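You operate a simulated robot arm through the tools that you are given. There is no shell and no other tool. Be economical: measure what you need, move in short steps, check, and stop when the job is done.

The job below is to be done with a simulated robot arm. You get a single attempt, and the scene is never put back.

TASK
Set the pedal hood's tread rivet and file the burr off its lip.
Fine: rivet set square with the riveter, riveter back in its pocket, no burr on the hood lip, file back where it lay. Set down upright: file.

Only the result counts: the job must be done as asked and must still hold three seconds after the hand-in. Knocking over, shifting, dropping, spilling or breaking anything else fails it.

THE ROBOT
A 7-joint arm with a two-finger parallel gripper on a trunk, on a base that drives. Base frame: it is fixed to the floor where the robot stands at the start and does not move with it; the origin is under the middle of the robot, x ahead of it, y to its left, z up; the surface under the hand at the start is at about z = 0.88. Lengths are in m, angles in degrees, forces in N, time in s.
With the tool pointing down near the work surface it reaches from about 0.26 to 0.6 m from the robot's upright axis, wherever it stands. Its first joint turns from -166.0 to 166.0 degrees. Places, roughly: blue riveter pocket [0.5, 0.8, 0.9]; hood lip [0.5, 0.1, 0.9]; pedal hood [0.6, 0.1, 0.9]. Payload 3.4 kg.
Tool frame: the origin (TCP) lies between the finger pads and is the grasp point; the fingertips stand 0.03 m ahead of it; z points along the fingers, y is the line along which they close. Largest opening 0.094 m; finger width 0.028, thickness 0.01; the body of the gripper, 0.05 by 0.096 m, starts 0.055 m behind the TCP.
Orientation is that of the tool frame in the base frame, as [roll, pitch, yaw] about the fixed x, y, z axes, in that order (R = Rz(yaw) Ry(pitch) Rx(roll)). With the fingers straight down and closing along the base's y, the tool's x points along the base's -x, its y along +y and its z along -z.

THE INTERFACE
- The arm moves only by the tool apply_moves. Its arguments are lists of equal length, an entry for each row: "linear": the shift along the tool's x, y, z in cm, a list of three; "angular": the turn, a rotation vector about the tool's x, y, z in degrees, a list of three; "claw": the gripper command, from -1 (shut) to 1 (fully open), values between in proportion. In form: {"linear": [[dx, dy, dz], ...], "angular": [[rx, ry, rz], ...], "claw": [claw, ...]}. A call has 1 to 8 rows; each row shifts and turns the commanded pose from where the row before left it, along the tool's axes as they then stand. Rows are played at 5 a second. More than 0.05 m and 8.6 degrees between two rows, or a gripper value outside its range, and nothing of the call is played. A pose out of reach is approached as far as the arm can. The call stops where the force on the tool passes 80 N (or 10 N more than at its start, if that is more) or the arm is blocked; 0.2 s more then pass. The fingers move at their own pace (about 0.072 m/s each) and stop on an object; they squeeze with about 40 N. The grip force told is the motor's: it shows also when the fingers shut on nothing. Time passes only in rows, and 0.2 s behind the last, so rows that do not move let the fingers close. It gives the time, the measured TCP pose, the force on the tool (base axes), the opening and the grip force at its end, in the units of the frame above (readings bear some noise), with the torque about the TCP (base axes, N m) and any sound that the robot's microphone picked up, and new pictures: "show" is both (left out), scene, wrist or none.
- Cameras (640 x 400 px; columns grow to the right, rows downward): "scene" is now at [0.0173, 0.1659, 1.6549]; the picture's right is [0.17, -0.99, 0.00], its down [-0.75, -0.13, -0.65] and it looks along [0.64, 0.11, -0.76] (base axes); focal length 258 px, centre (320, 200). "wrist" rides on the gripper at [0.076, 0.014, -0.102] in the tool frame; the picture's right is [-0.18, 0.98, 0.00], its down [-0.75, -0.14, -0.64] and it looks along [-0.63, -0.12, 0.77] (tool axes); focal length 243 px, centre (320, 200). There is no depth. A picture from a camera that has moved, and an enlarged one, comes with that camera's place and axes in the base frame and with its lens.
- slide_trunk(by): slides the trunk up (or, below 0, down) by that many m; the arm and the scene camera ride with it, the base frame stays. It gives what a move gives, with no picture.
- steer(legs): drives the robot by 1 to 6 legs, each [ahead, left, turn to the left] in m, m and degrees, along the robot's own axes; the way and the turn of a leg run together, so that a leg with both is an arc; at most 1.5 m and 180 degrees a leg. The arm and the cameras ride along, it lands a little off, and it stops where it bumps. It gives what a move gives, and a new picture of the scene camera.
- pan_tilt(pan, tilt): turns the head with the scene camera to pan (to the left, within 155 degrees either way) and tilt (down, from -29 to 69), counted from straight ahead of the robot. It gives what a move gives, and a new picture of the scene camera.
- zoom(camera, box): a new picture of the part [left, top, right, bottom] of that camera's present view, enlarged. No time passes.
- finish_job(): hands the job in; it is judged then, once.

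Work in short steps. Places have to be worked out from the pictures, the camera data and where the tool is seen: move nearer, look again, correct. Check each grasp and each placing, and mend what went wrong. You have 120 turns and 260 pictures in all, those below and enlarged ones among them. Open the gripper and draw the arm clear of the work before you hand the job in, unless the task says otherwise; then end with one line.

The tools are called after "Emit:" as a command line: name --argument value ..., lists and objects as JSON in quotes. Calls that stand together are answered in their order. apply_moves: Moves the arm, as the interface text tells. Its arguments: {"type":"object","properties":{"linear":{"type":"array"},"angular":{"type":"array"},"claw":{"type":"array"},"show":{"type":"string","enum":["both","scene","wrist","none"]}},"required":["linear","angular","claw"]} The other tools are called the same way: slide_trunk (by) slides the trunk up or down; steer (legs) drives the base; pan_tilt (pan, tilt) turns the head that bears the scene camera; zoom (camera, box) takes an enlarged picture of a part of a camera's view; finish_job () hands the job in.

At the start:

```text
t: 0.0
tool_pos: [0.2829, 0.198, 1.3927]
tcp_rot: [179.9, 0.1, -180.0]
force: [-0.3, -0.4, -0.8]
moment: [-0.01, 0.03, -0.01]
opening: 0.094
finger_force: 0.0
trunk travel left (down, up): [-0.325, 0.061]
robot x, y, heading: [-0.001, 0.0028, 0.0]
head pan, tilt: [9.7, 49.6]
```

scene: 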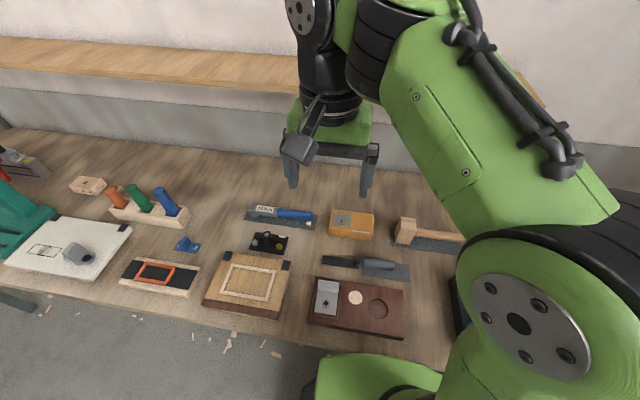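
wrist: 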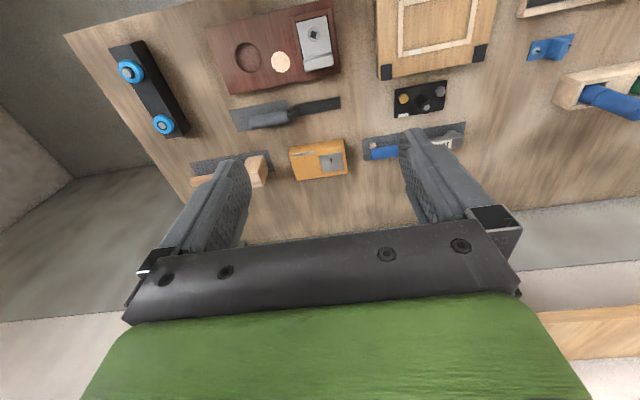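

The bench shows several fixtures; I zoom in on the hood, file and riveter pocket areas first.

Emit:
zoom --camera "scene" --box '[230, 190, 430, 350]'

Emit:
zoom --camera "scene" --box '[0, 140, 210, 300]'

Emit:
zoom --camera "wrist" --box '[180, 0, 360, 200]'

```text
2.50 times, centred on (330, 270) of scene
camera zoom: at [0.0173, 0.1659, 1.6549], right [0.17, -0.99, 0.0], down [-0.75, -0.13, -0.65], along [0.64, 0.11, -0.76], focal length 645 px, centre (295, 25)
```

zoom: 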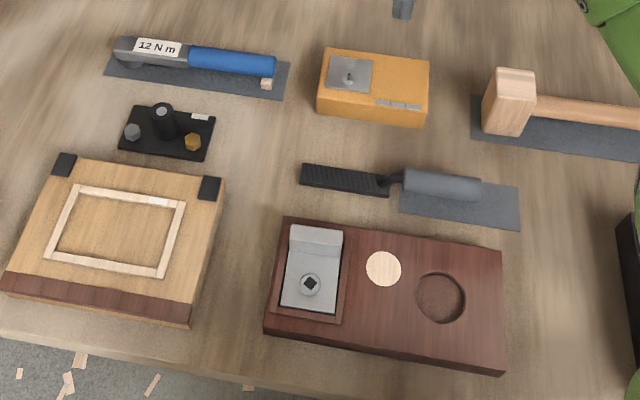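

```text
2.50 times, centred on (105, 220) of scene
camera zoom: at [0.0173, 0.1659, 1.6549], right [0.17, -0.99, 0.0], down [-0.75, -0.13, -0.65], along [0.64, 0.11, -0.76], focal length 645 px, centre (858, 150)
```

zoom: 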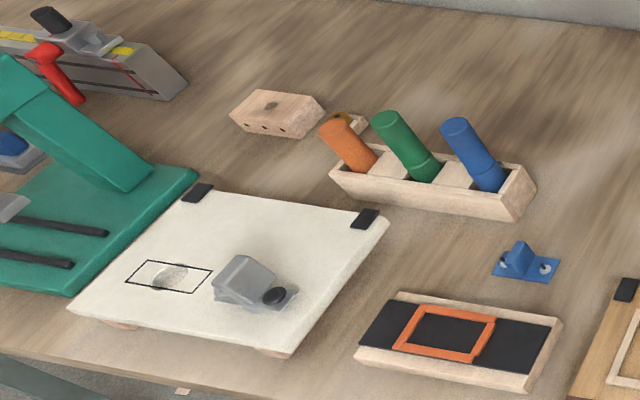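

```text
2.00 times, centred on (270, 100) of wrist
camera zoom: at [0.2056, 0.2124, 1.4949], right [0.18, 0.98, 0.0], down [0.75, -0.14, 0.64], along [0.63, -0.12, -0.77], focal length 485 px, centre (420, 400)
```

zoom: 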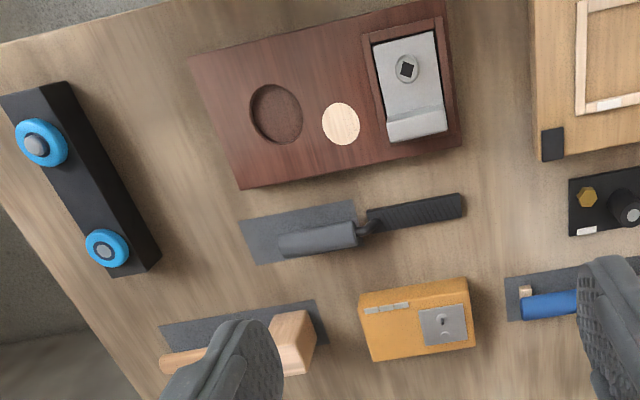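

The place estimates project onto the orange box (hood), with the blue tool in the wooden rack as the riveter. Zooming further on these.

Emit:
zoom --camera "scene" --box '[310, 195, 420, 290]'

Emit:
zoom --camera "scene" --box '[95, 165, 205, 260]'

Emit:
zoom --camera "wrist" --box '[240, 90, 380, 190]'

```text
4.21 times, centred on (365, 242) of scene
camera zoom: at [0.0173, 0.1659, 1.6549], right [0.17, -0.99, 0.0], down [-0.75, -0.13, -0.65], along [0.64, 0.11, -0.76], focal length 1087 px, centre (130, 21)
```

zoom: 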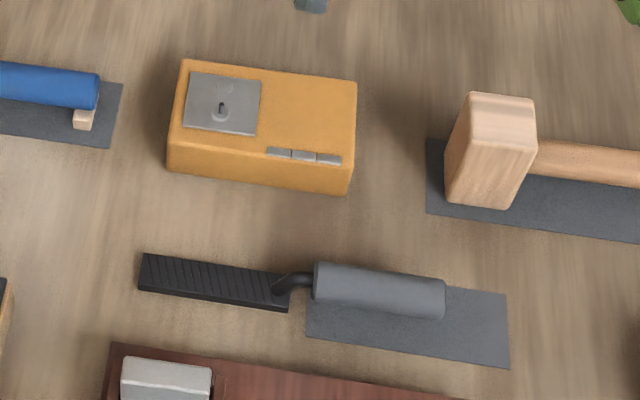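

```text
4.21 times, centred on (150, 212) of scene
camera zoom: at [0.0173, 0.1659, 1.6549], right [0.17, -0.99, 0.0], down [-0.75, -0.13, -0.65], along [0.64, 0.11, -0.76], focal length 1087 px, centre (1036, 147)
```

zoom: 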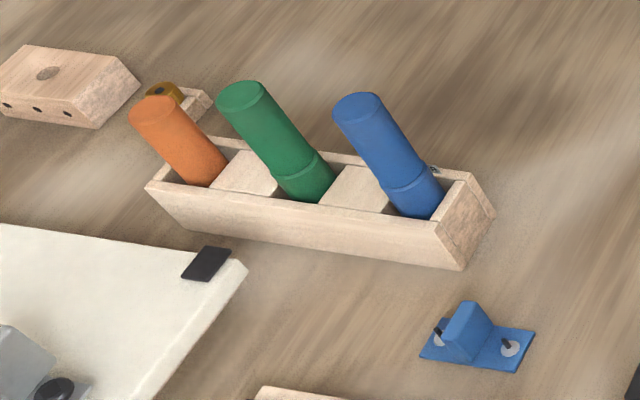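

```text
4.00 times, centred on (310, 140) of wrist
camera zoom: at [0.2056, 0.2124, 1.4949], right [0.18, 0.98, 0.0], down [0.75, -0.14, 0.64], along [0.63, -0.12, -0.77], focal length 970 px, centre (360, 440)
```

zoom: 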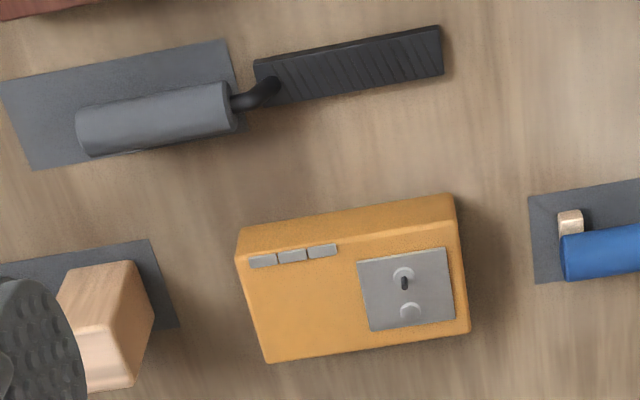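

Riveter rack is around (0.49, 0.79); I strafe the base left ~0.58 m so the arm's over it and look.

Emit:
steer --legs '[[0, 0.55, 0]]'

Emit:
pan_tilt --pan 10 --tilt 55

Emit:
zoom --camera "wrist" --box '[0, 0, 640, 400]'

```text
t: 3.1
tool_pos: [0.2851, 0.7395, 1.3931]
tcp_rot: [179.9, 0.0, 179.7]
force: [0.8, 0.5, -0.2]
moment: [-0.01, 0.01, -0.02]
opening: 0.094
finger_force: 0.1
trunk travel left (down, up): [-0.325, 0.061]
robot x, y, heading: [0.001, 0.541, -0.4]
head pan, tilt: [9.7, 49.6]
camera scene: at [0.0194, 0.7087, 1.6548], right [0.16, -0.99, 0.0], down [-0.75, -0.13, -0.65], along [0.64, 0.11, -0.76], focal length 258 px, centre (320, 200)
```

scene: 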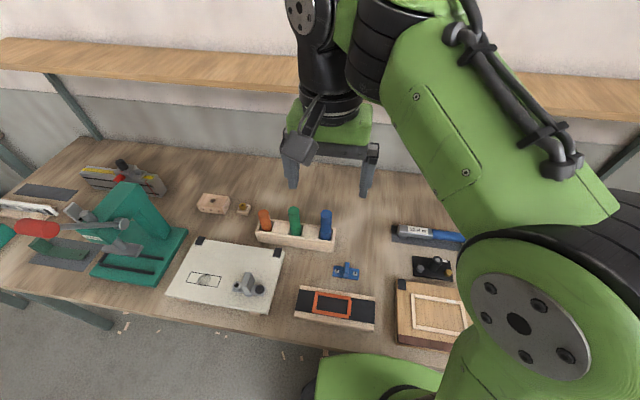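

```text
t: 3.8
tool_pos: [0.2858, 0.7392, 1.3937]
tcp_rot: [-180.0, 0.0, 179.7]
force: [-0.2, 0.3, 0.4]
moment: [0.03, 0.01, -0.04]
opening: 0.0941
finger_force: 0.0
trunk travel left (down, up): [-0.325, 0.061]
robot x, y, heading: [0.0031, 0.5459, -0.3]
head pan, tilt: [10.0, 55.0]
camera scene: at [0.0141, 0.7077, 1.6478], right [0.17, -0.99, 0.0], down [-0.81, -0.14, -0.57], along [0.57, 0.1, -0.82], focal length 258 px, centre (320, 200)
```

scene: 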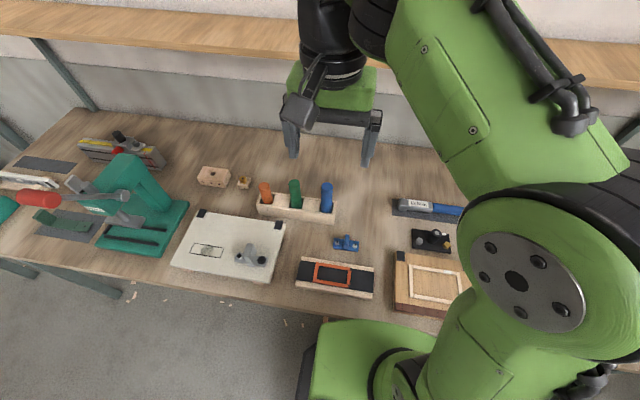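

```text
1.00 times, centred on (320, 200) of wrist (not enlarged: the box is as wide or as high as the picture)
camera zoom: at [0.208, 0.7539, 1.4949], right [0.19, 0.98, 0.0], down [0.75, -0.14, 0.64], along [0.63, -0.12, -0.77], focal length 243 px, centre (320, 200)
```

zoom: 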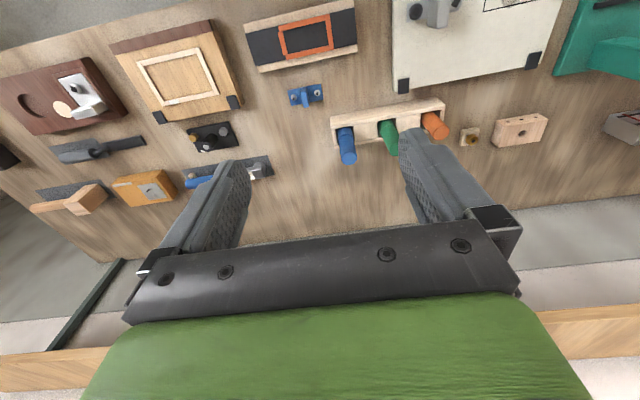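

Zoom on the rack from both cameras to triangulate the blue riveter's ends.

Emit:
zoom --camera "scene" --box '[250, 170, 350, 232]'

Emit:
zoom --camera "wrist" --box '[310, 85, 460, 180]'

```text
6.40 times, centred on (300, 201) of scene
camera zoom: at [0.0141, 0.7077, 1.6478], right [0.17, -0.99, 0.0], down [-0.81, -0.14, -0.57], along [0.57, 0.1, -0.82], focal length 1652 px, centre (448, 194)
```

zoom: 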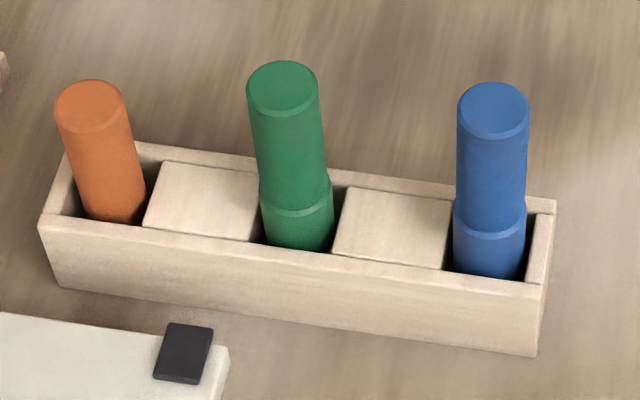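

```text
4.21 times, centred on (385, 132) of wrist
camera zoom: at [0.208, 0.7539, 1.4949], right [0.19, 0.98, 0.0], down [0.75, -0.14, 0.64], along [0.63, -0.12, -0.77], focal length 1022 px, centre (46, 484)
```

zoom: 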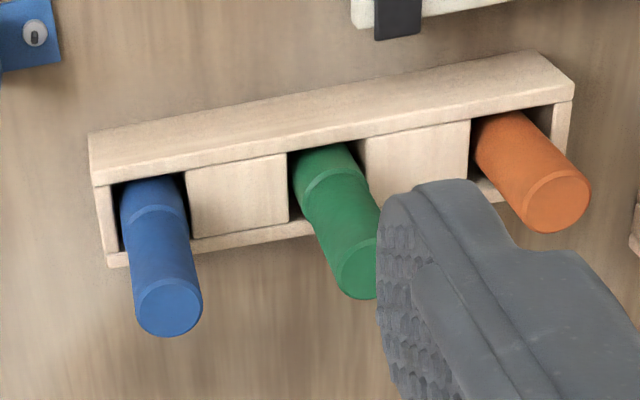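

Blue riveter: roughly vertical, ~3 cm diameter, top about (0.45, 0.764, 1.09). I move over it to z≈1.2 and look again.

Emit:
apply_moves --linear '[[-2.3, 0.37, 3.0], [-2.3, 0.37, 3.0], [-2.3, 0.37, 3.0], [-2.3, 0.37, 3.0], [-2.3, 0.37, 3.0], [-2.3, 0.37, 3.0], [0, 0, 0]]' --angular '[[0, 0, 0], [0, 0, 0], [0, 0, 0], [0, 0, 0], [0, 0, 0], [0, 0, 0], [0, 0, 0]]' --claw '[1, 1, 1, 1, 1, 1, 1]'

```text
t: 5.4
tool_pos: [0.423, 0.7613, 1.2128]
tcp_rot: [180.0, 0.1, 179.7]
force: [0.7, -0.2, 0.2]
moment: [-0.01, -0.02, 0.04]
opening: 0.0942
finger_force: 0.2
trunk travel left (down, up): [-0.325, 0.061]
robot x, y, heading: [0.0026, 0.5388, -0.2]
head pan, tilt: [10.0, 55.0]
camera scene: at [0.0128, 0.7071, 1.6479], right [0.17, -0.99, 0.0], down [-0.81, -0.14, -0.57], along [0.57, 0.1, -0.82], focal length 258 px, centre (320, 200)
camera wrist: at [0.3463, 0.7758, 1.3144], right [0.19, 0.98, 0.0], down [0.75, -0.15, 0.64], along [0.63, -0.12, -0.77], focal length 243 px, centre (320, 200)
```

scene: 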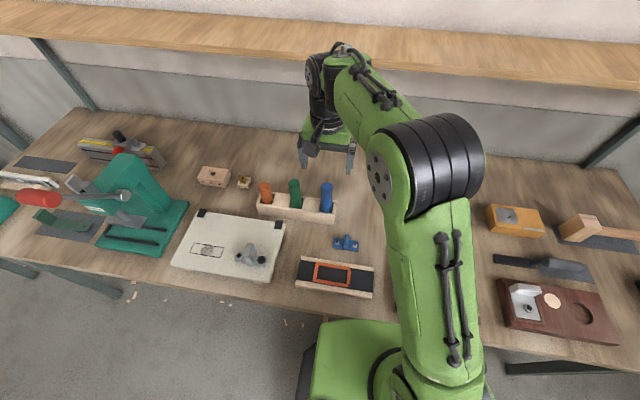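
wrist: 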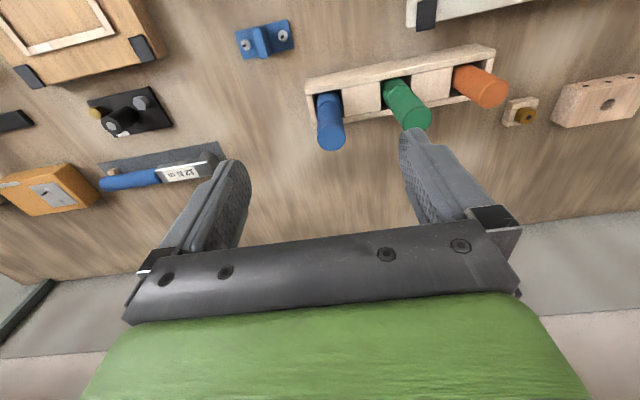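

Refined: blue top about (0.473, 0.766, 1.05). Move over it at z≈1.13 and recheck.

Emit:
apply_moves --linear '[[-2.5, 0.2, 3.0], [-2.3, 0.2, 3.0], [0, 0, 1.5], [0, 0, 0]]' --angular '[[0, 0, 0], [0, 0, 0], [0, 0, 0], [0, 0, 0]]' --claw '[1, 1, 1, 1]'

Emit:
zoom --camera "scene" --box '[250, 130, 370, 230]'

```text
t: 6.4
tool_pos: [0.472, 0.7648, 1.1358]
tcp_rot: [179.9, 0.0, 179.7]
force: [-0.6, -0.5, -0.2]
moment: [-0.03, 0.03, -0.02]
opening: 0.094
finger_force: 0.0
trunk travel left (down, up): [-0.325, 0.061]
robot x, y, heading: [0.0003, 0.5428, -0.0]
head pan, tilt: [10.0, 55.0]
camera scene: at [0.0144, 0.7076, 1.6478], right [0.17, -0.99, 0.0], down [-0.81, -0.14, -0.57], along [0.57, 0.1, -0.82], focal length 258 px, centre (320, 200)
camera wrist: at [0.3951, 0.7795, 1.2379], right [0.19, 0.98, 0.0], down [0.75, -0.14, 0.64], along [0.63, -0.12, -0.77], focal length 243 px, centre (320, 200)
```

scene: 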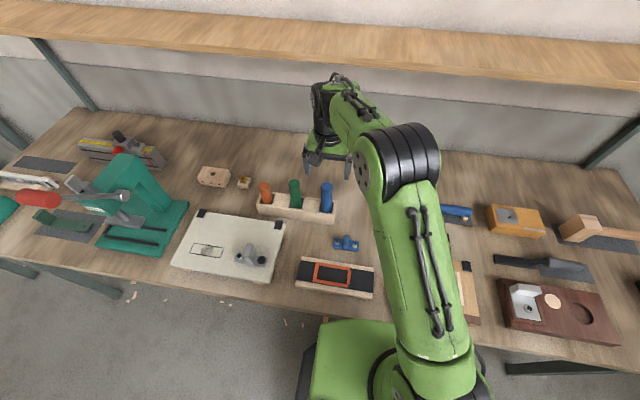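
wrist: 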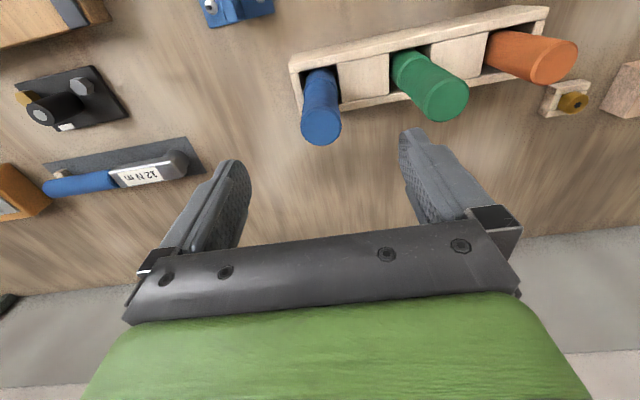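

```text
4.00 times, centred on (310, 180) of scene
camera zoom: at [0.0144, 0.7076, 1.6478], right [0.17, -0.99, 0.0], down [-0.81, -0.14, -0.57], along [0.57, 0.1, -0.82], focal length 1033 px, centre (360, 280)
```

zoom: 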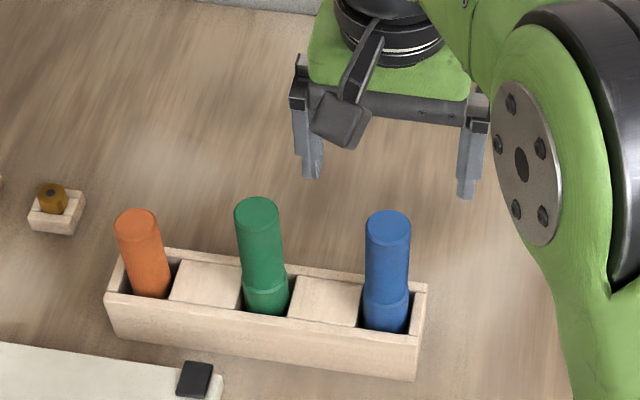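

Blue top at ≈(0.478, 0.766, 1.04). Align and descend so the fingers straddle the handle at z≈1.005, before closing.

Emit:
apply_moves --linear '[[-0.5, 0.1, 2.5], [0, 0, 3.5], [0, 0, 3.5], [0, 0, 3.5], [0, 0, 0]]' --angular '[[0, 0, 0], [0, 0, 0], [0, 0, 0], [0, 0, 0], [0, 0, 0]]' --claw '[1, 1, 1, 1, 1]'

Emit:
zoom --camera "scene" --box '[250, 130, 370, 230]'

```text
t: 7.6
tool_pos: [0.476, 0.7677, 1.0113]
tcp_rot: [179.9, 0.1, 179.7]
force: [-0.4, 0.7, 0.5]
moment: [-0.01, 0.0, 0.01]
opening: 0.0942
finger_force: 0.0
trunk travel left (down, up): [-0.325, 0.061]
robot x, y, heading: [0.0021, 0.5417, -0.2]
head pan, tilt: [10.0, 55.0]
camera scene: at [0.0136, 0.7074, 1.6478], right [0.17, -0.99, 0.0], down [-0.81, -0.14, -0.57], along [0.57, 0.1, -0.82], focal length 258 px, centre (320, 200)
camera wrist: at [0.3989, 0.7822, 1.1136], right [0.19, 0.98, 0.0], down [0.75, -0.15, 0.64], along [0.63, -0.12, -0.77], focal length 243 px, centre (320, 200)
```

scene: 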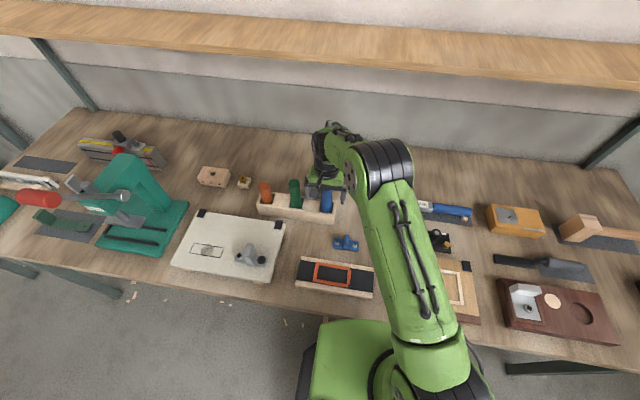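
wrist: 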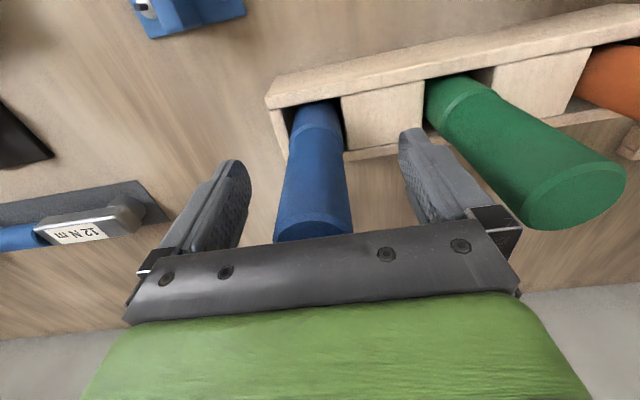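

```text
4.00 times, centred on (310, 180) of scene
camera zoom: at [0.0136, 0.7074, 1.6478], right [0.17, -0.99, 0.0], down [-0.81, -0.14, -0.57], along [0.57, 0.1, -0.82], focal length 1033 px, centre (360, 280)
```

zoom: 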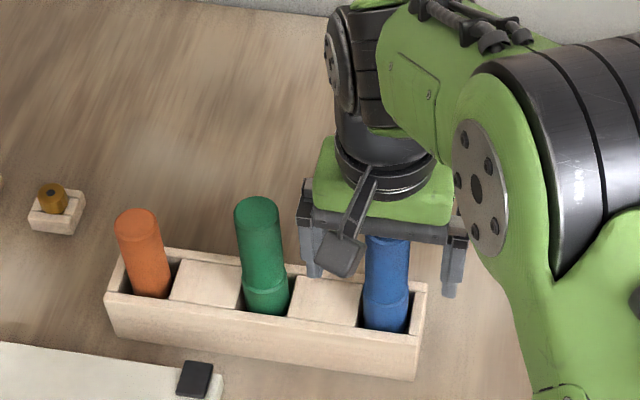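

Fingers straddle the blue handle, ~3 mm off in y. Correct and close.

Emit:
apply_moves --linear '[[0, -0.3, 0.2], [0, 0, 0], [0, 0, 0], [0, 0, 0], [0, 0, 0], [0, 0, 0]]' --angular '[[0, 0, 0], [0, 0, 0], [0, 0, 0], [0, 0, 0], [0, 0, 0], [0, 0, 0]]' --claw '[1, 0.2, -0.5, -1, -1, -1]'

```text
t: 9.0
tool_pos: [0.4761, 0.7648, 1.0089]
tcp_rot: [-179.9, 0.0, 179.6]
force: [-0.1, 0.0, -1.0]
moment: [-0.02, 0.03, 0.01]
opening: 0.0333
finger_force: 40.0
trunk travel left (down, up): [-0.325, 0.061]
robot x, y, heading: [0.0034, 0.5406, -0.5]
head pan, tilt: [10.0, 55.0]
camera scene: at [0.0143, 0.7078, 1.6478], right [0.17, -0.99, 0.0], down [-0.81, -0.14, -0.57], along [0.57, 0.1, -0.82], focal length 258 px, centre (320, 200)
camera wrist: at [0.3988, 0.7794, 1.1102], right [0.19, 0.98, 0.0], down [0.75, -0.14, 0.64], along [0.63, -0.12, -0.77], focal length 243 px, centre (320, 200)
```

scene: 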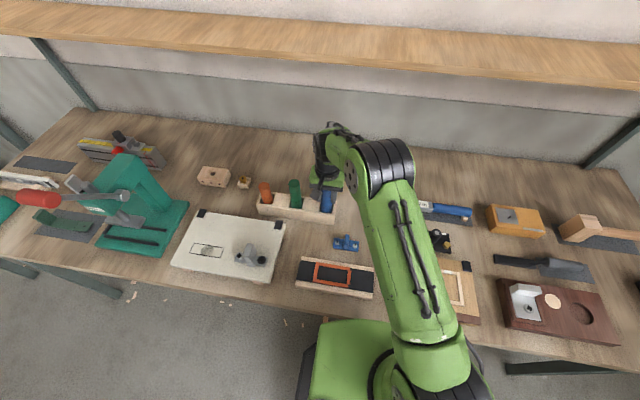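
wrist: 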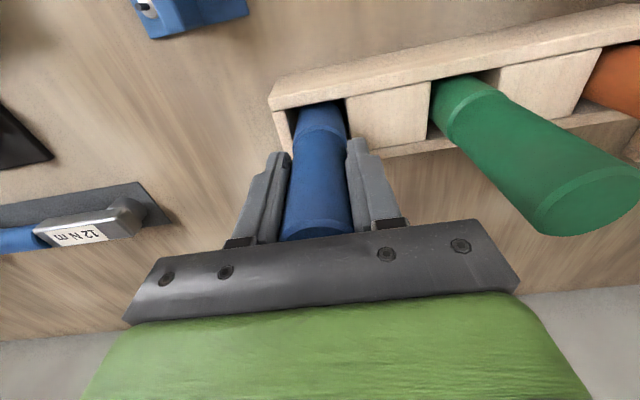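

Held (33 mm). Lift straight up.

Emit:
apply_moves --linear '[[0, 0, -2], [0, 0, -3], [0, 0, -3], [0, 0, -3], [0, 0, -3], [0, 0, -3], [0, 0, -3], [0, 0, 0]]' --angular '[[0, 0, 0], [0, 0, 0], [0, 0, 0], [0, 0, 0], [0, 0, 0], [0, 0, 0], [0, 0, 0], [0, 0, 0]]' --claw '[-1, -1, -1, -1, -1, -1, -1, -1]'

Emit:
zoom --camera "scene" --box '[250, 100, 370, 230]'

```text
t: 10.8
tool_pos: [0.4769, 0.764, 1.2045]
tcp_rot: [180.0, 0.0, 179.6]
force: [-0.3, 0.7, -3.1]
moment: [0.01, 0.0, -0.04]
opening: 0.0334
finger_force: 40.0
trunk travel left (down, up): [-0.325, 0.061]
robot x, y, heading: [0.0015, 0.5436, -0.6]
head pan, tilt: [10.0, 55.0]
camera scene: at [0.0149, 0.7079, 1.6477], right [0.17, -0.99, 0.0], down [-0.81, -0.14, -0.57], along [0.56, 0.1, -0.82], focal length 258 px, centre (320, 200)
camera wrist: at [0.3991, 0.7785, 1.3061], right [0.19, 0.98, 0.0], down [0.75, -0.14, 0.64], along [0.63, -0.12, -0.77], focal length 243 px, centre (320, 200)
```

scene: 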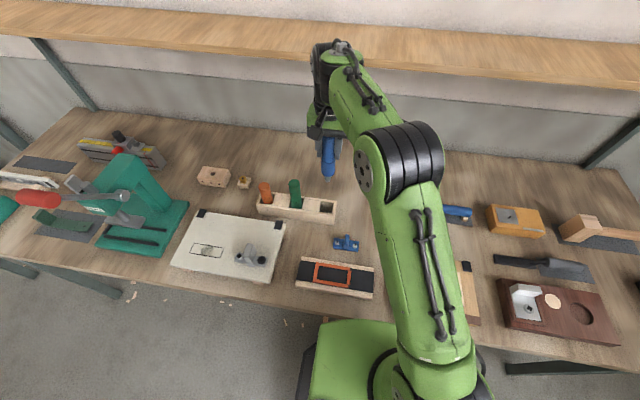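
wrist: 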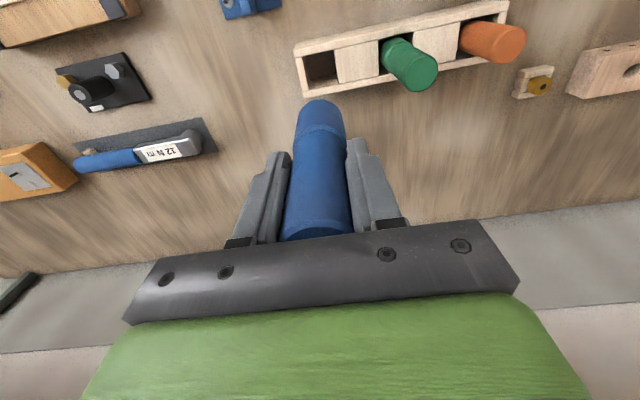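

```text
3.08 times, centred on (310, 165) of scene
camera zoom: at [0.0149, 0.7079, 1.6477], right [0.17, -0.99, 0.0], down [-0.81, -0.14, -0.57], along [0.56, 0.1, -0.82], focal length 794 px, centre (351, 308)
```

zoom: 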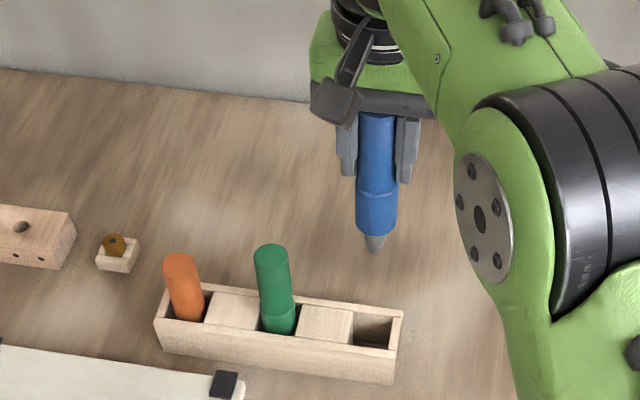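

Riveter out, nose tip about 0.13 m below the TCP. Drive back to the right to the hood, rivet estimated at (0.53, 0.178, 0.95).

Emit:
steer --legs '[[0, -0.54, 0.5]]'

Emit:
zoom --camera "wrist" --box '[160, 40, 420, 202]'

```text
t: 13.9
tool_pos: [0.474, 0.2345, 1.2034]
tcp_rot: [180.0, 0.0, -179.5]
force: [0.5, 0.2, -2.8]
moment: [0.01, 0.02, 0.01]
opening: 0.0333
finger_force: 39.3
trunk travel left (down, up): [-0.325, 0.061]
robot x, y, heading: [0.0031, 0.0076, 0.3]
head pan, tilt: [10.0, 55.0]
camera scene: at [0.0135, 0.1722, 1.6478], right [0.18, -0.98, 0.0], down [-0.81, -0.15, -0.57], along [0.56, 0.1, -0.82], focal length 258 px, centre (320, 200)
```

scene: 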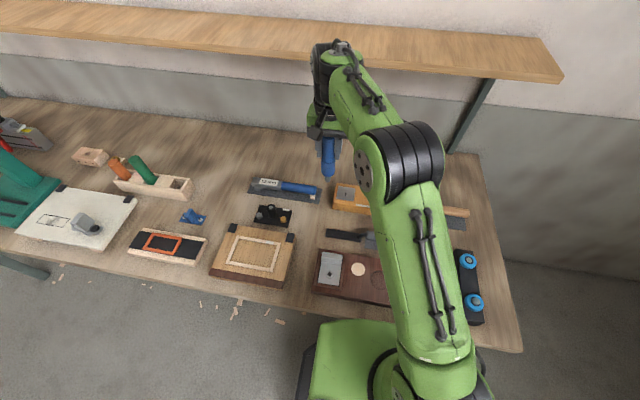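

```text
2.46 times, centred on (290, 121) of wrist
camera zoom: at [0.3967, 0.2482, 1.306], right [0.18, 0.98, 0.0], down [0.75, -0.13, 0.64], along [0.63, -0.11, -0.77], focal length 597 px, centre (394, 394)
```

zoom: 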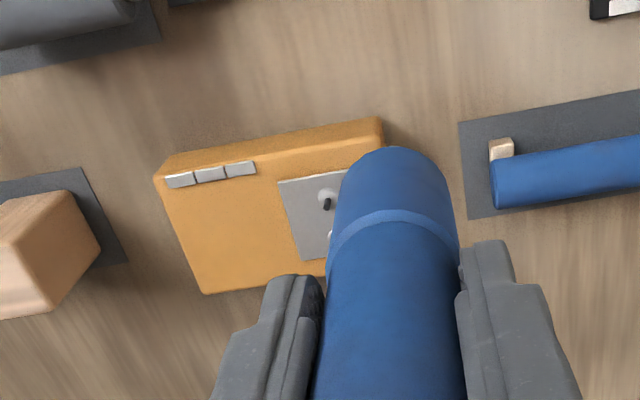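

Pin at ≈(0.533, 0.180, 0.946) by triangulation. Zoom the wrist view to measure how the riveter axis sits in the grip.

Emit:
zoom --camera "wrist" --box '[240, 90, 400, 250]'

Emit:
zoom --camera "scene" --box '[300, 120, 400, 220]'

```text
2.50 times, centred on (320, 170) of wrist
camera zoom: at [0.3967, 0.2482, 1.306], right [0.18, 0.98, 0.0], down [0.75, -0.13, 0.64], along [0.63, -0.11, -0.77], focal length 606 px, centre (320, 275)
```

zoom: 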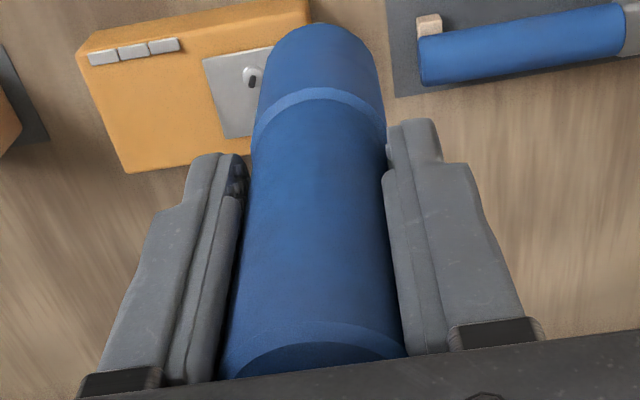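

```text
4.00 times, centred on (350, 170) of scene
camera zoom: at [0.0135, 0.1722, 1.6478], right [0.18, -0.98, 0.0], down [-0.81, -0.15, -0.57], along [0.56, 0.1, -0.82], focal length 1033 px, centre (200, 320)
```

zoom: 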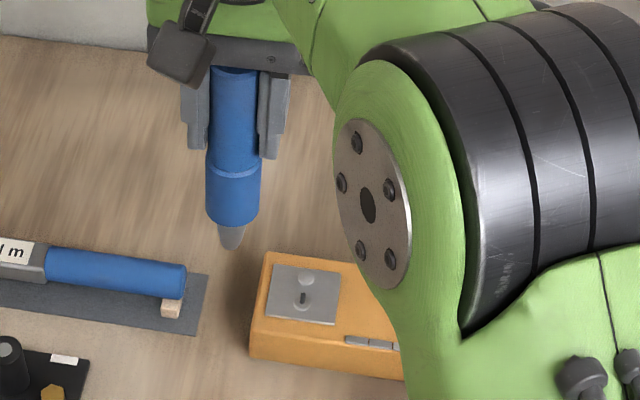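

Nose tip is ~0.13 below TCP. Move to hover with the nose ~2-3 cm above the rivet.

Emit:
apply_moves --linear '[[-2.0, -1.7, 0], [-2.0, -1.7, 0], [-2.0, -1.7, 1.5], [0, 0, 3.5], [0, 0, 3.5], [0, 0, 0]]' --angular '[[0, 0, 0], [0, 0, 0], [0, 0, 0], [0, 0, 0], [0, 0, 0], [0, 0, 0]]' --claw '[-1, -1, -1, -1, -1, -1]'

Emit:
zoom --camera "scene" --box '[310, 150, 410, 220]'

Emit:
zoom --camera "wrist" --box '[240, 40, 400, 140]'

```text
t: 15.3
tool_pos: [0.5364, 0.184, 1.1208]
tcp_rot: [180.0, 0.1, -179.5]
force: [-0.7, 0.6, -2.6]
moment: [0.01, -0.01, 0.04]
opening: 0.0332
finger_force: 39.6
trunk travel left (down, up): [-0.325, 0.061]
robot x, y, heading: [0.004, 0.0056, 0.3]
head pan, tilt: [10.0, 55.0]
camera scene: at [0.0131, 0.1728, 1.6478], right [0.18, -0.98, 0.0], down [-0.81, -0.15, -0.57], along [0.56, 0.1, -0.82], focal length 258 px, centre (320, 200)
camera wrist: at [0.4593, 0.1966, 1.223], right [0.18, 0.98, 0.0], down [0.75, -0.13, 0.64], along [0.63, -0.11, -0.77], focal length 243 px, centre (320, 200)
```

scene: 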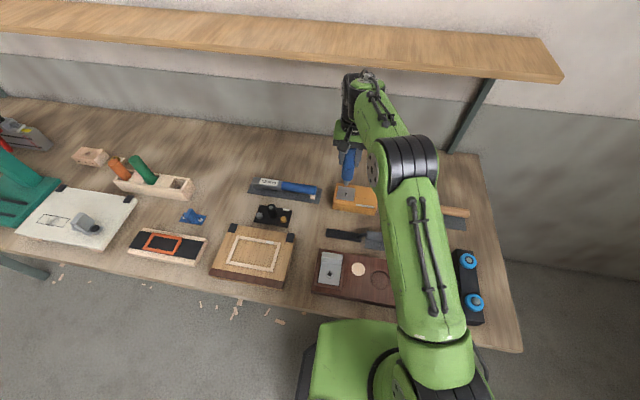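
wrist: 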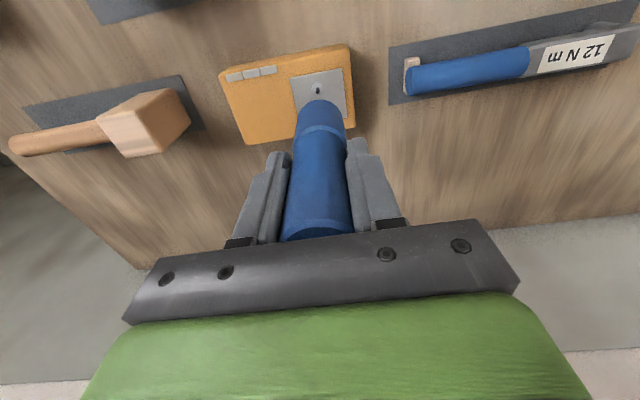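

```text
5.71 times, centred on (360, 185) of scene
camera zoom: at [0.0131, 0.1728, 1.6478], right [0.18, -0.98, 0.0], down [-0.81, -0.15, -0.57], along [0.56, 0.1, -0.82], focal length 1475 px, centre (91, 286)
```

zoom: 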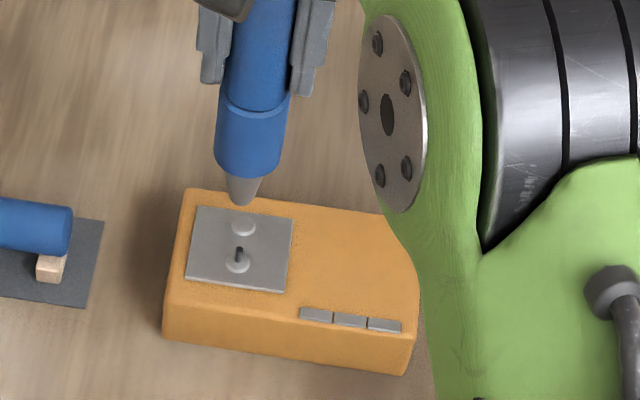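

```text
4.00 times, centred on (320, 90) of wrist
camera zoom: at [0.4593, 0.1966, 1.223], right [0.18, 0.98, 0.0], down [0.75, -0.13, 0.64], along [0.63, -0.11, -0.77], focal length 970 px, centre (320, 640)
```

zoom: 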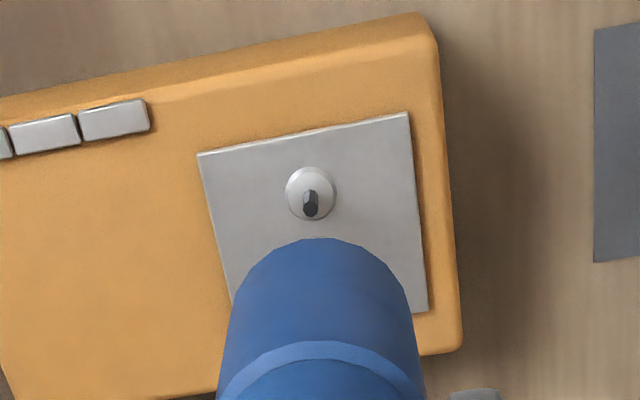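

Relative analysis: need about +3.5 mm x, −2.8 mm y; mandrel tip ~0.942. Nudge and lower 2.8 cm to check visually.

Emit:
apply_moves --linear '[[-0.35, -0.28, 1.0], [0, 0, 1.5], [0, 0, 0], [0, 0, 0]]' --angular '[[0, 0, 0], [0, 0, 0], [0, 0, 0], [0, 0, 0]]' --claw '[-1, -1, -1, -1]' --show "none"

Emit:
zoom --camera "scene" --box '[330, 165, 380, 215]'

Emit:
zoom --camera "wrist" --box '[270, 60, 370, 130]'

```text
t: 16.3
tool_pos: [0.5377, 0.1803, 1.0942]
tcp_rot: [-179.9, 0.0, -179.6]
force: [0.0, -0.6, -3.8]
moment: [0.01, 0.03, 0.0]
opening: 0.0335
finger_force: 39.7
trunk travel left (down, up): [-0.325, 0.061]
robot x, y, heading: [0.0021, 0.0047, 0.7]
head pan, tilt: [10.0, 55.0]
```

```text
8.00 times, centred on (355, 190) of scene
camera zoom: at [0.0135, 0.1729, 1.6478], right [0.18, -0.98, 0.0], down [-0.81, -0.15, -0.57], along [0.56, 0.1, -0.82], focal length 2065 px, centre (40, 280)
```

zoom: 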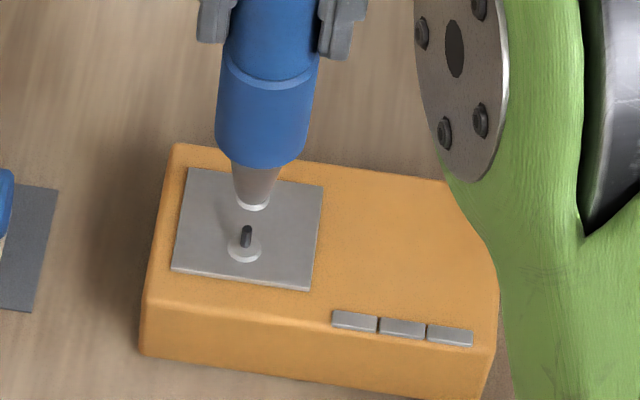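

```text
5.71 times, centred on (320, 95) of wrist
camera zoom: at [0.4616, 0.1937, 1.1968], right [0.18, 0.98, 0.0], down [0.75, -0.13, 0.64], along [0.63, -0.11, -0.77], focal length 1386 px, centre (320, 800)
```

zoom: 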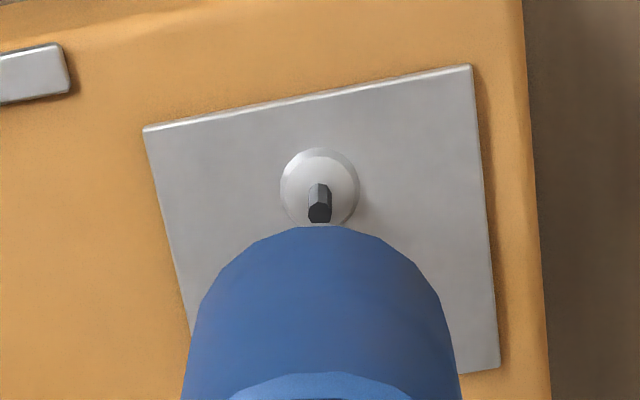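

y is aligned; x needs ~+3 mm. Nudge and lower 1.6 cm for a close look.

Emit:
apply_moves --linear '[[-0.3, 0, 0.8], [0, 0, 0.8], [0, 0, 0], [0, 0, 0]]' --angular '[[0, 0, 0], [0, 0, 0], [0, 0, 0], [0, 0, 0]]' --claw '[-1, -1, -1, -1]' --show "none"

Emit:
zoom --camera "scene" --box '[335, 175, 375, 210]'

Emit:
zoom --camera "wrist" --box '[270, 60, 370, 130]'

```text
t: 17.3
tool_pos: [0.5406, 0.1805, 1.0776]
tcp_rot: [179.9, 0.0, -179.4]
force: [0.8, 0.7, -2.4]
moment: [-0.05, -0.01, -0.03]
opening: 0.0335
finger_force: 40.4
trunk travel left (down, up): [-0.325, 0.061]
robot x, y, heading: [0.0039, 0.0091, 0.7]
head pan, tilt: [10.0, 55.0]
```

```text
11.43 times, centred on (355, 192) of scene
camera zoom: at [0.0136, 0.1728, 1.6478], right [0.18, -0.98, 0.0], down [-0.81, -0.15, -0.57], along [0.56, 0.1, -0.82], focal length 2950 px, centre (-80, 286)
```

zoom: 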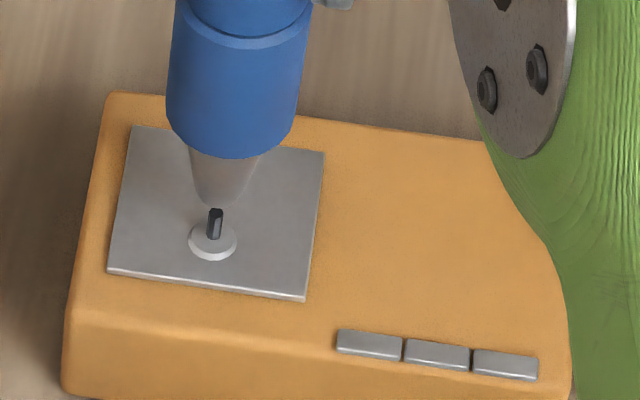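

```text
5.71 times, centred on (320, 95) of wrist
camera zoom: at [0.4632, 0.1938, 1.1804], right [0.18, 0.98, 0.0], down [0.75, -0.13, 0.64], along [0.63, -0.11, -0.77], focal length 1386 px, centre (320, 800)
```

zoom: 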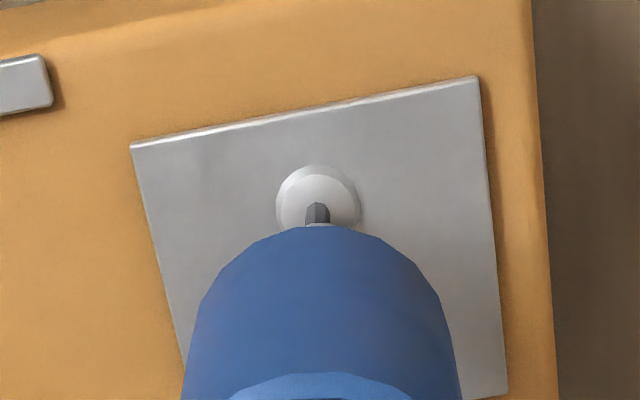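

Geometry consistent with x,y aligned (within ~1 mm); nose ~1 cm above mandrel. Descend 1.2 cm and look.

Emit:
apply_moves --linear '[[0, 0, 0.6], [0, 0, 0.6], [0, 0, 0]]' --angular '[[0, 0, 0], [0, 0, 0], [0, 0, 0]]' --claw '[-1, -1, -1]' --show "none"

Emit:
zoom --camera "scene" --box '[335, 175, 375, 210]'

Emit:
zoom --camera "wrist" --box '[270, 60, 370, 130]'

```text
t: 18.1
tool_pos: [0.5387, 0.1798, 1.0676]
tcp_rot: [-180.0, 0.1, -179.5]
force: [-0.4, -0.2, -2.9]
moment: [0.03, 0.0, -0.04]
opening: 0.0335
finger_force: 40.0
trunk travel left (down, up): [-0.325, 0.061]
robot x, y, heading: [0.0011, 0.0086, 0.6]
head pan, tilt: [10.0, 55.0]
```

```text
11.43 times, centred on (355, 192) of scene
camera zoom: at [0.0135, 0.1728, 1.6478], right [0.18, -0.98, 0.0], down [-0.81, -0.15, -0.57], along [0.56, 0.1, -0.82], focal length 2950 px, centre (-80, 286)
```

zoom: 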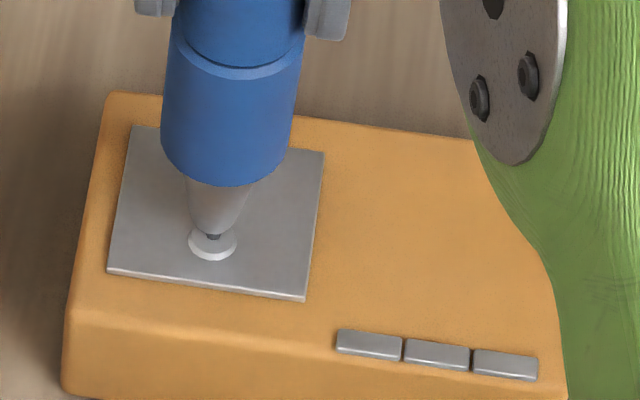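

```text
5.71 times, centred on (320, 95) of wrist
camera zoom: at [0.4626, 0.1943, 1.1681], right [0.18, 0.98, 0.0], down [0.75, -0.13, 0.64], along [0.63, -0.11, -0.77], focal length 1386 px, centre (320, 800)
```

zoom: 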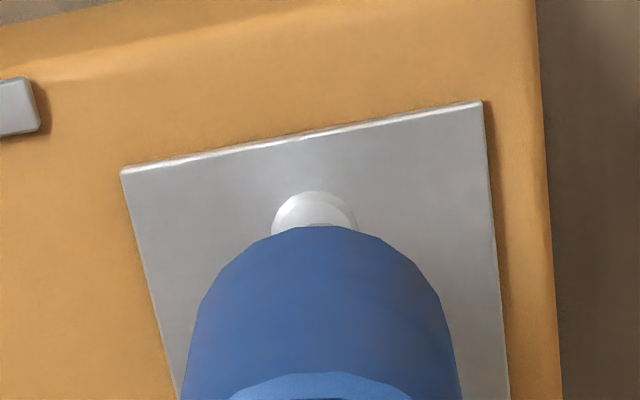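

Nose is swallowing the mandrel. Continue down in small steps, watching the force.

Emit:
apply_moves --linear '[[0, 0, 0.4], [0, 0, 0.4], [0, 0, 0]]' --angular '[[0, 0, 0], [0, 0, 0], [0, 0, 0]]' --claw '[-1, -1, -1]' --show "none"

Emit:
zoom --camera "scene" --box '[335, 175, 375, 210]'

```text
t: 18.9
tool_pos: [0.5408, 0.1806, 1.0573]
tcp_rot: [179.9, 0.0, -179.6]
force: [0.0, -0.5, -2.1]
moment: [0.02, 0.01, -0.01]
opening: 0.0334
finger_force: 40.1
trunk travel left (down, up): [-0.325, 0.061]
robot x, y, heading: [0.001, 0.0044, 0.6]
head pan, tilt: [10.0, 55.0]
```

```text
11.43 times, centred on (355, 192) of scene
camera zoom: at [0.0135, 0.1728, 1.6478], right [0.18, -0.98, 0.0], down [-0.81, -0.15, -0.57], along [0.56, 0.1, -0.82], focal length 2950 px, centre (-80, 286)
```

zoom: 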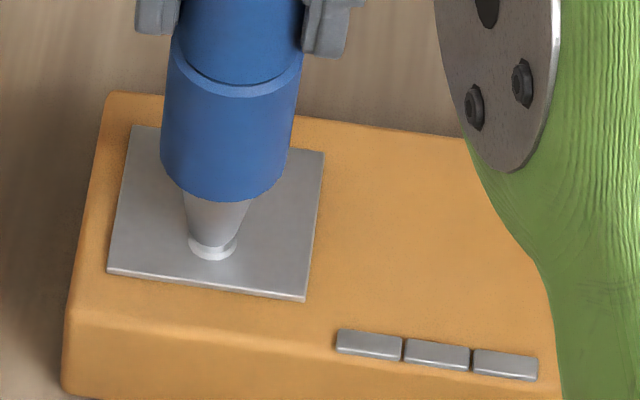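

Nose nearly seated on the head. Press further in 2 mm steps.

Emit:
apply_moves --linear '[[0, 0, 0.2], [0, 0, 0.2], [0, 0, 0.2], [0, 0, 0]]' --angular '[[0, 0, 0], [0, 0, 0], [0, 0, 0], [0, 0, 0]]' --claw '[-1, -1, -1, -1]' --show "none"

Emit:
zoom --camera "scene" --box '[335, 175, 375, 210]'

```text
t: 19.9
tool_pos: [0.5391, 0.1813, 1.0569]
tcp_rot: [179.8, 0.6, -179.6]
force: [1.9, -1.8, 34.9]
moment: [-0.36, -0.15, -0.02]
opening: 0.0338
finger_force: 40.5
trunk travel left (down, up): [-0.325, 0.061]
robot x, y, heading: [0.0017, 0.0073, 0.4]
head pan, tilt: [10.0, 55.0]
```

```text
11.43 times, centred on (355, 192) of scene
camera zoom: at [0.0088, 0.1706, 1.6483], right [0.18, -0.98, 0.0], down [-0.8, -0.15, -0.58], along [0.57, 0.11, -0.82], focal length 2950 px, centre (-80, 286)
```

zoom: 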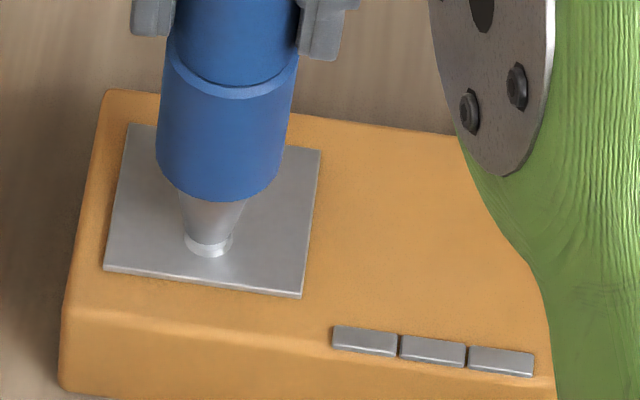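

Contact at 35 N, no sound yet. Press a bit more and hold.

Emit:
apply_moves --linear '[[0, 0, 0.15], [0, 0, 0.1], [0, 0, 0], [0, 0, 0], [0, 0, 0]]' --angular '[[0, 0, 0], [0, 0, 0], [0, 0, 0], [0, 0, 0], [0, 0, 0]]' --claw '[-1, -1, -1, -1, -1]' --show "none"

Emit:
zoom --camera "scene" --box '[335, 175, 375, 210]'

```text
t: 21.1
tool_pos: [0.5397, 0.1808, 1.0555]
tcp_rot: [179.8, 0.7, -179.7]
force: [3.3, -3.8, 45.3]
moment: [-0.66, -0.26, 0.0]
opening: 0.0332
finger_force: 40.0
trunk travel left (down, up): [-0.325, 0.061]
robot x, y, heading: [0.0018, 0.0056, 0.2]
head pan, tilt: [10.0, 55.0]
```

```text
11.43 times, centred on (355, 192) of scene
camera zoom: at [0.0078, 0.1698, 1.6482], right [0.18, -0.98, 0.0], down [-0.8, -0.15, -0.58], along [0.57, 0.11, -0.82], focal length 2950 px, centre (-80, 286)
```

zoom: 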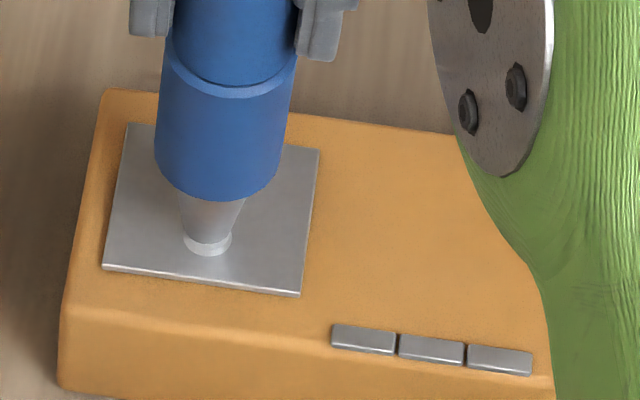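

No audible click. Lift off to see whether the rivet has been set.

Emit:
apply_moves --linear '[[0, 0, -0.8], [0, 0, -1.5], [0, 0, -1.5], [0, 0, 0]]' --angular '[[0, 0, 0], [0, 0, 0], [0, 0, 0], [0, 0, 0]]' --claw '[-1, -1, -1, -1]' --show "none"

Emit:
zoom --camera "scene" --box '[335, 165, 385, 210]'

Emit:
zoom --camera "wrist" --box '[240, 40, 400, 240]'

```text
t: 22.1
tool_pos: [0.5372, 0.1836, 1.0863]
tcp_rot: [-179.8, 0.0, -179.6]
force: [-0.6, 0.2, -3.1]
moment: [-0.01, 0.03, 0.02]
opening: 0.0333
finger_force: 39.5
trunk travel left (down, up): [-0.325, 0.061]
robot x, y, heading: [0.0028, 0.0065, 0.6]
head pan, tilt: [10.0, 55.0]
```

```text
8.89 times, centred on (360, 188) of scene
camera zoom: at [0.0137, 0.1729, 1.6477], right [0.18, -0.98, 0.0], down [-0.81, -0.15, -0.57], along [0.56, 0.1, -0.82], focal length 2295 px, centre (-36, 311)
```

zoom: 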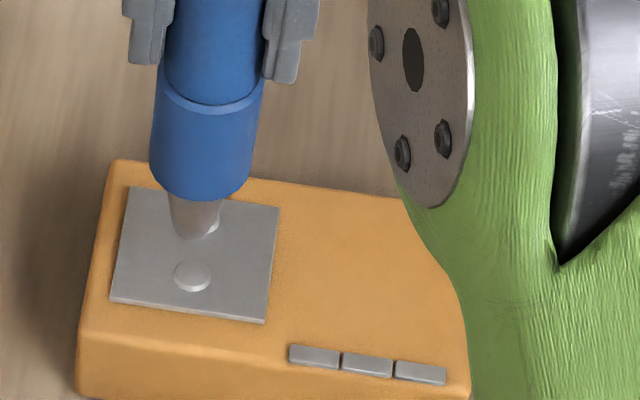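

```text
2.00 times, centred on (320, 140) of wrist
camera zoom: at [0.4606, 0.1965, 1.1893], right [0.18, 0.98, 0.0], down [0.76, -0.13, 0.64], along [0.63, -0.11, -0.77], focal length 485 px, centre (320, 320)
```

zoom: 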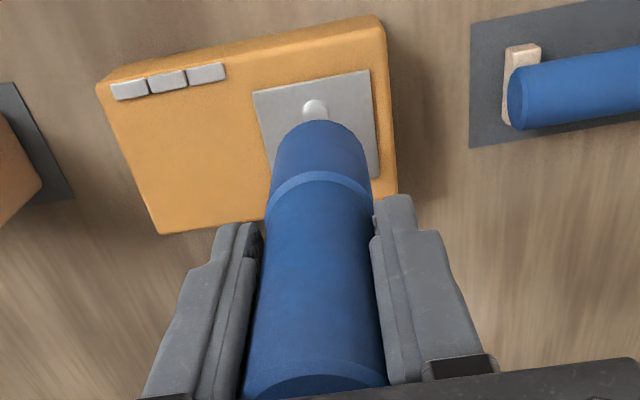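

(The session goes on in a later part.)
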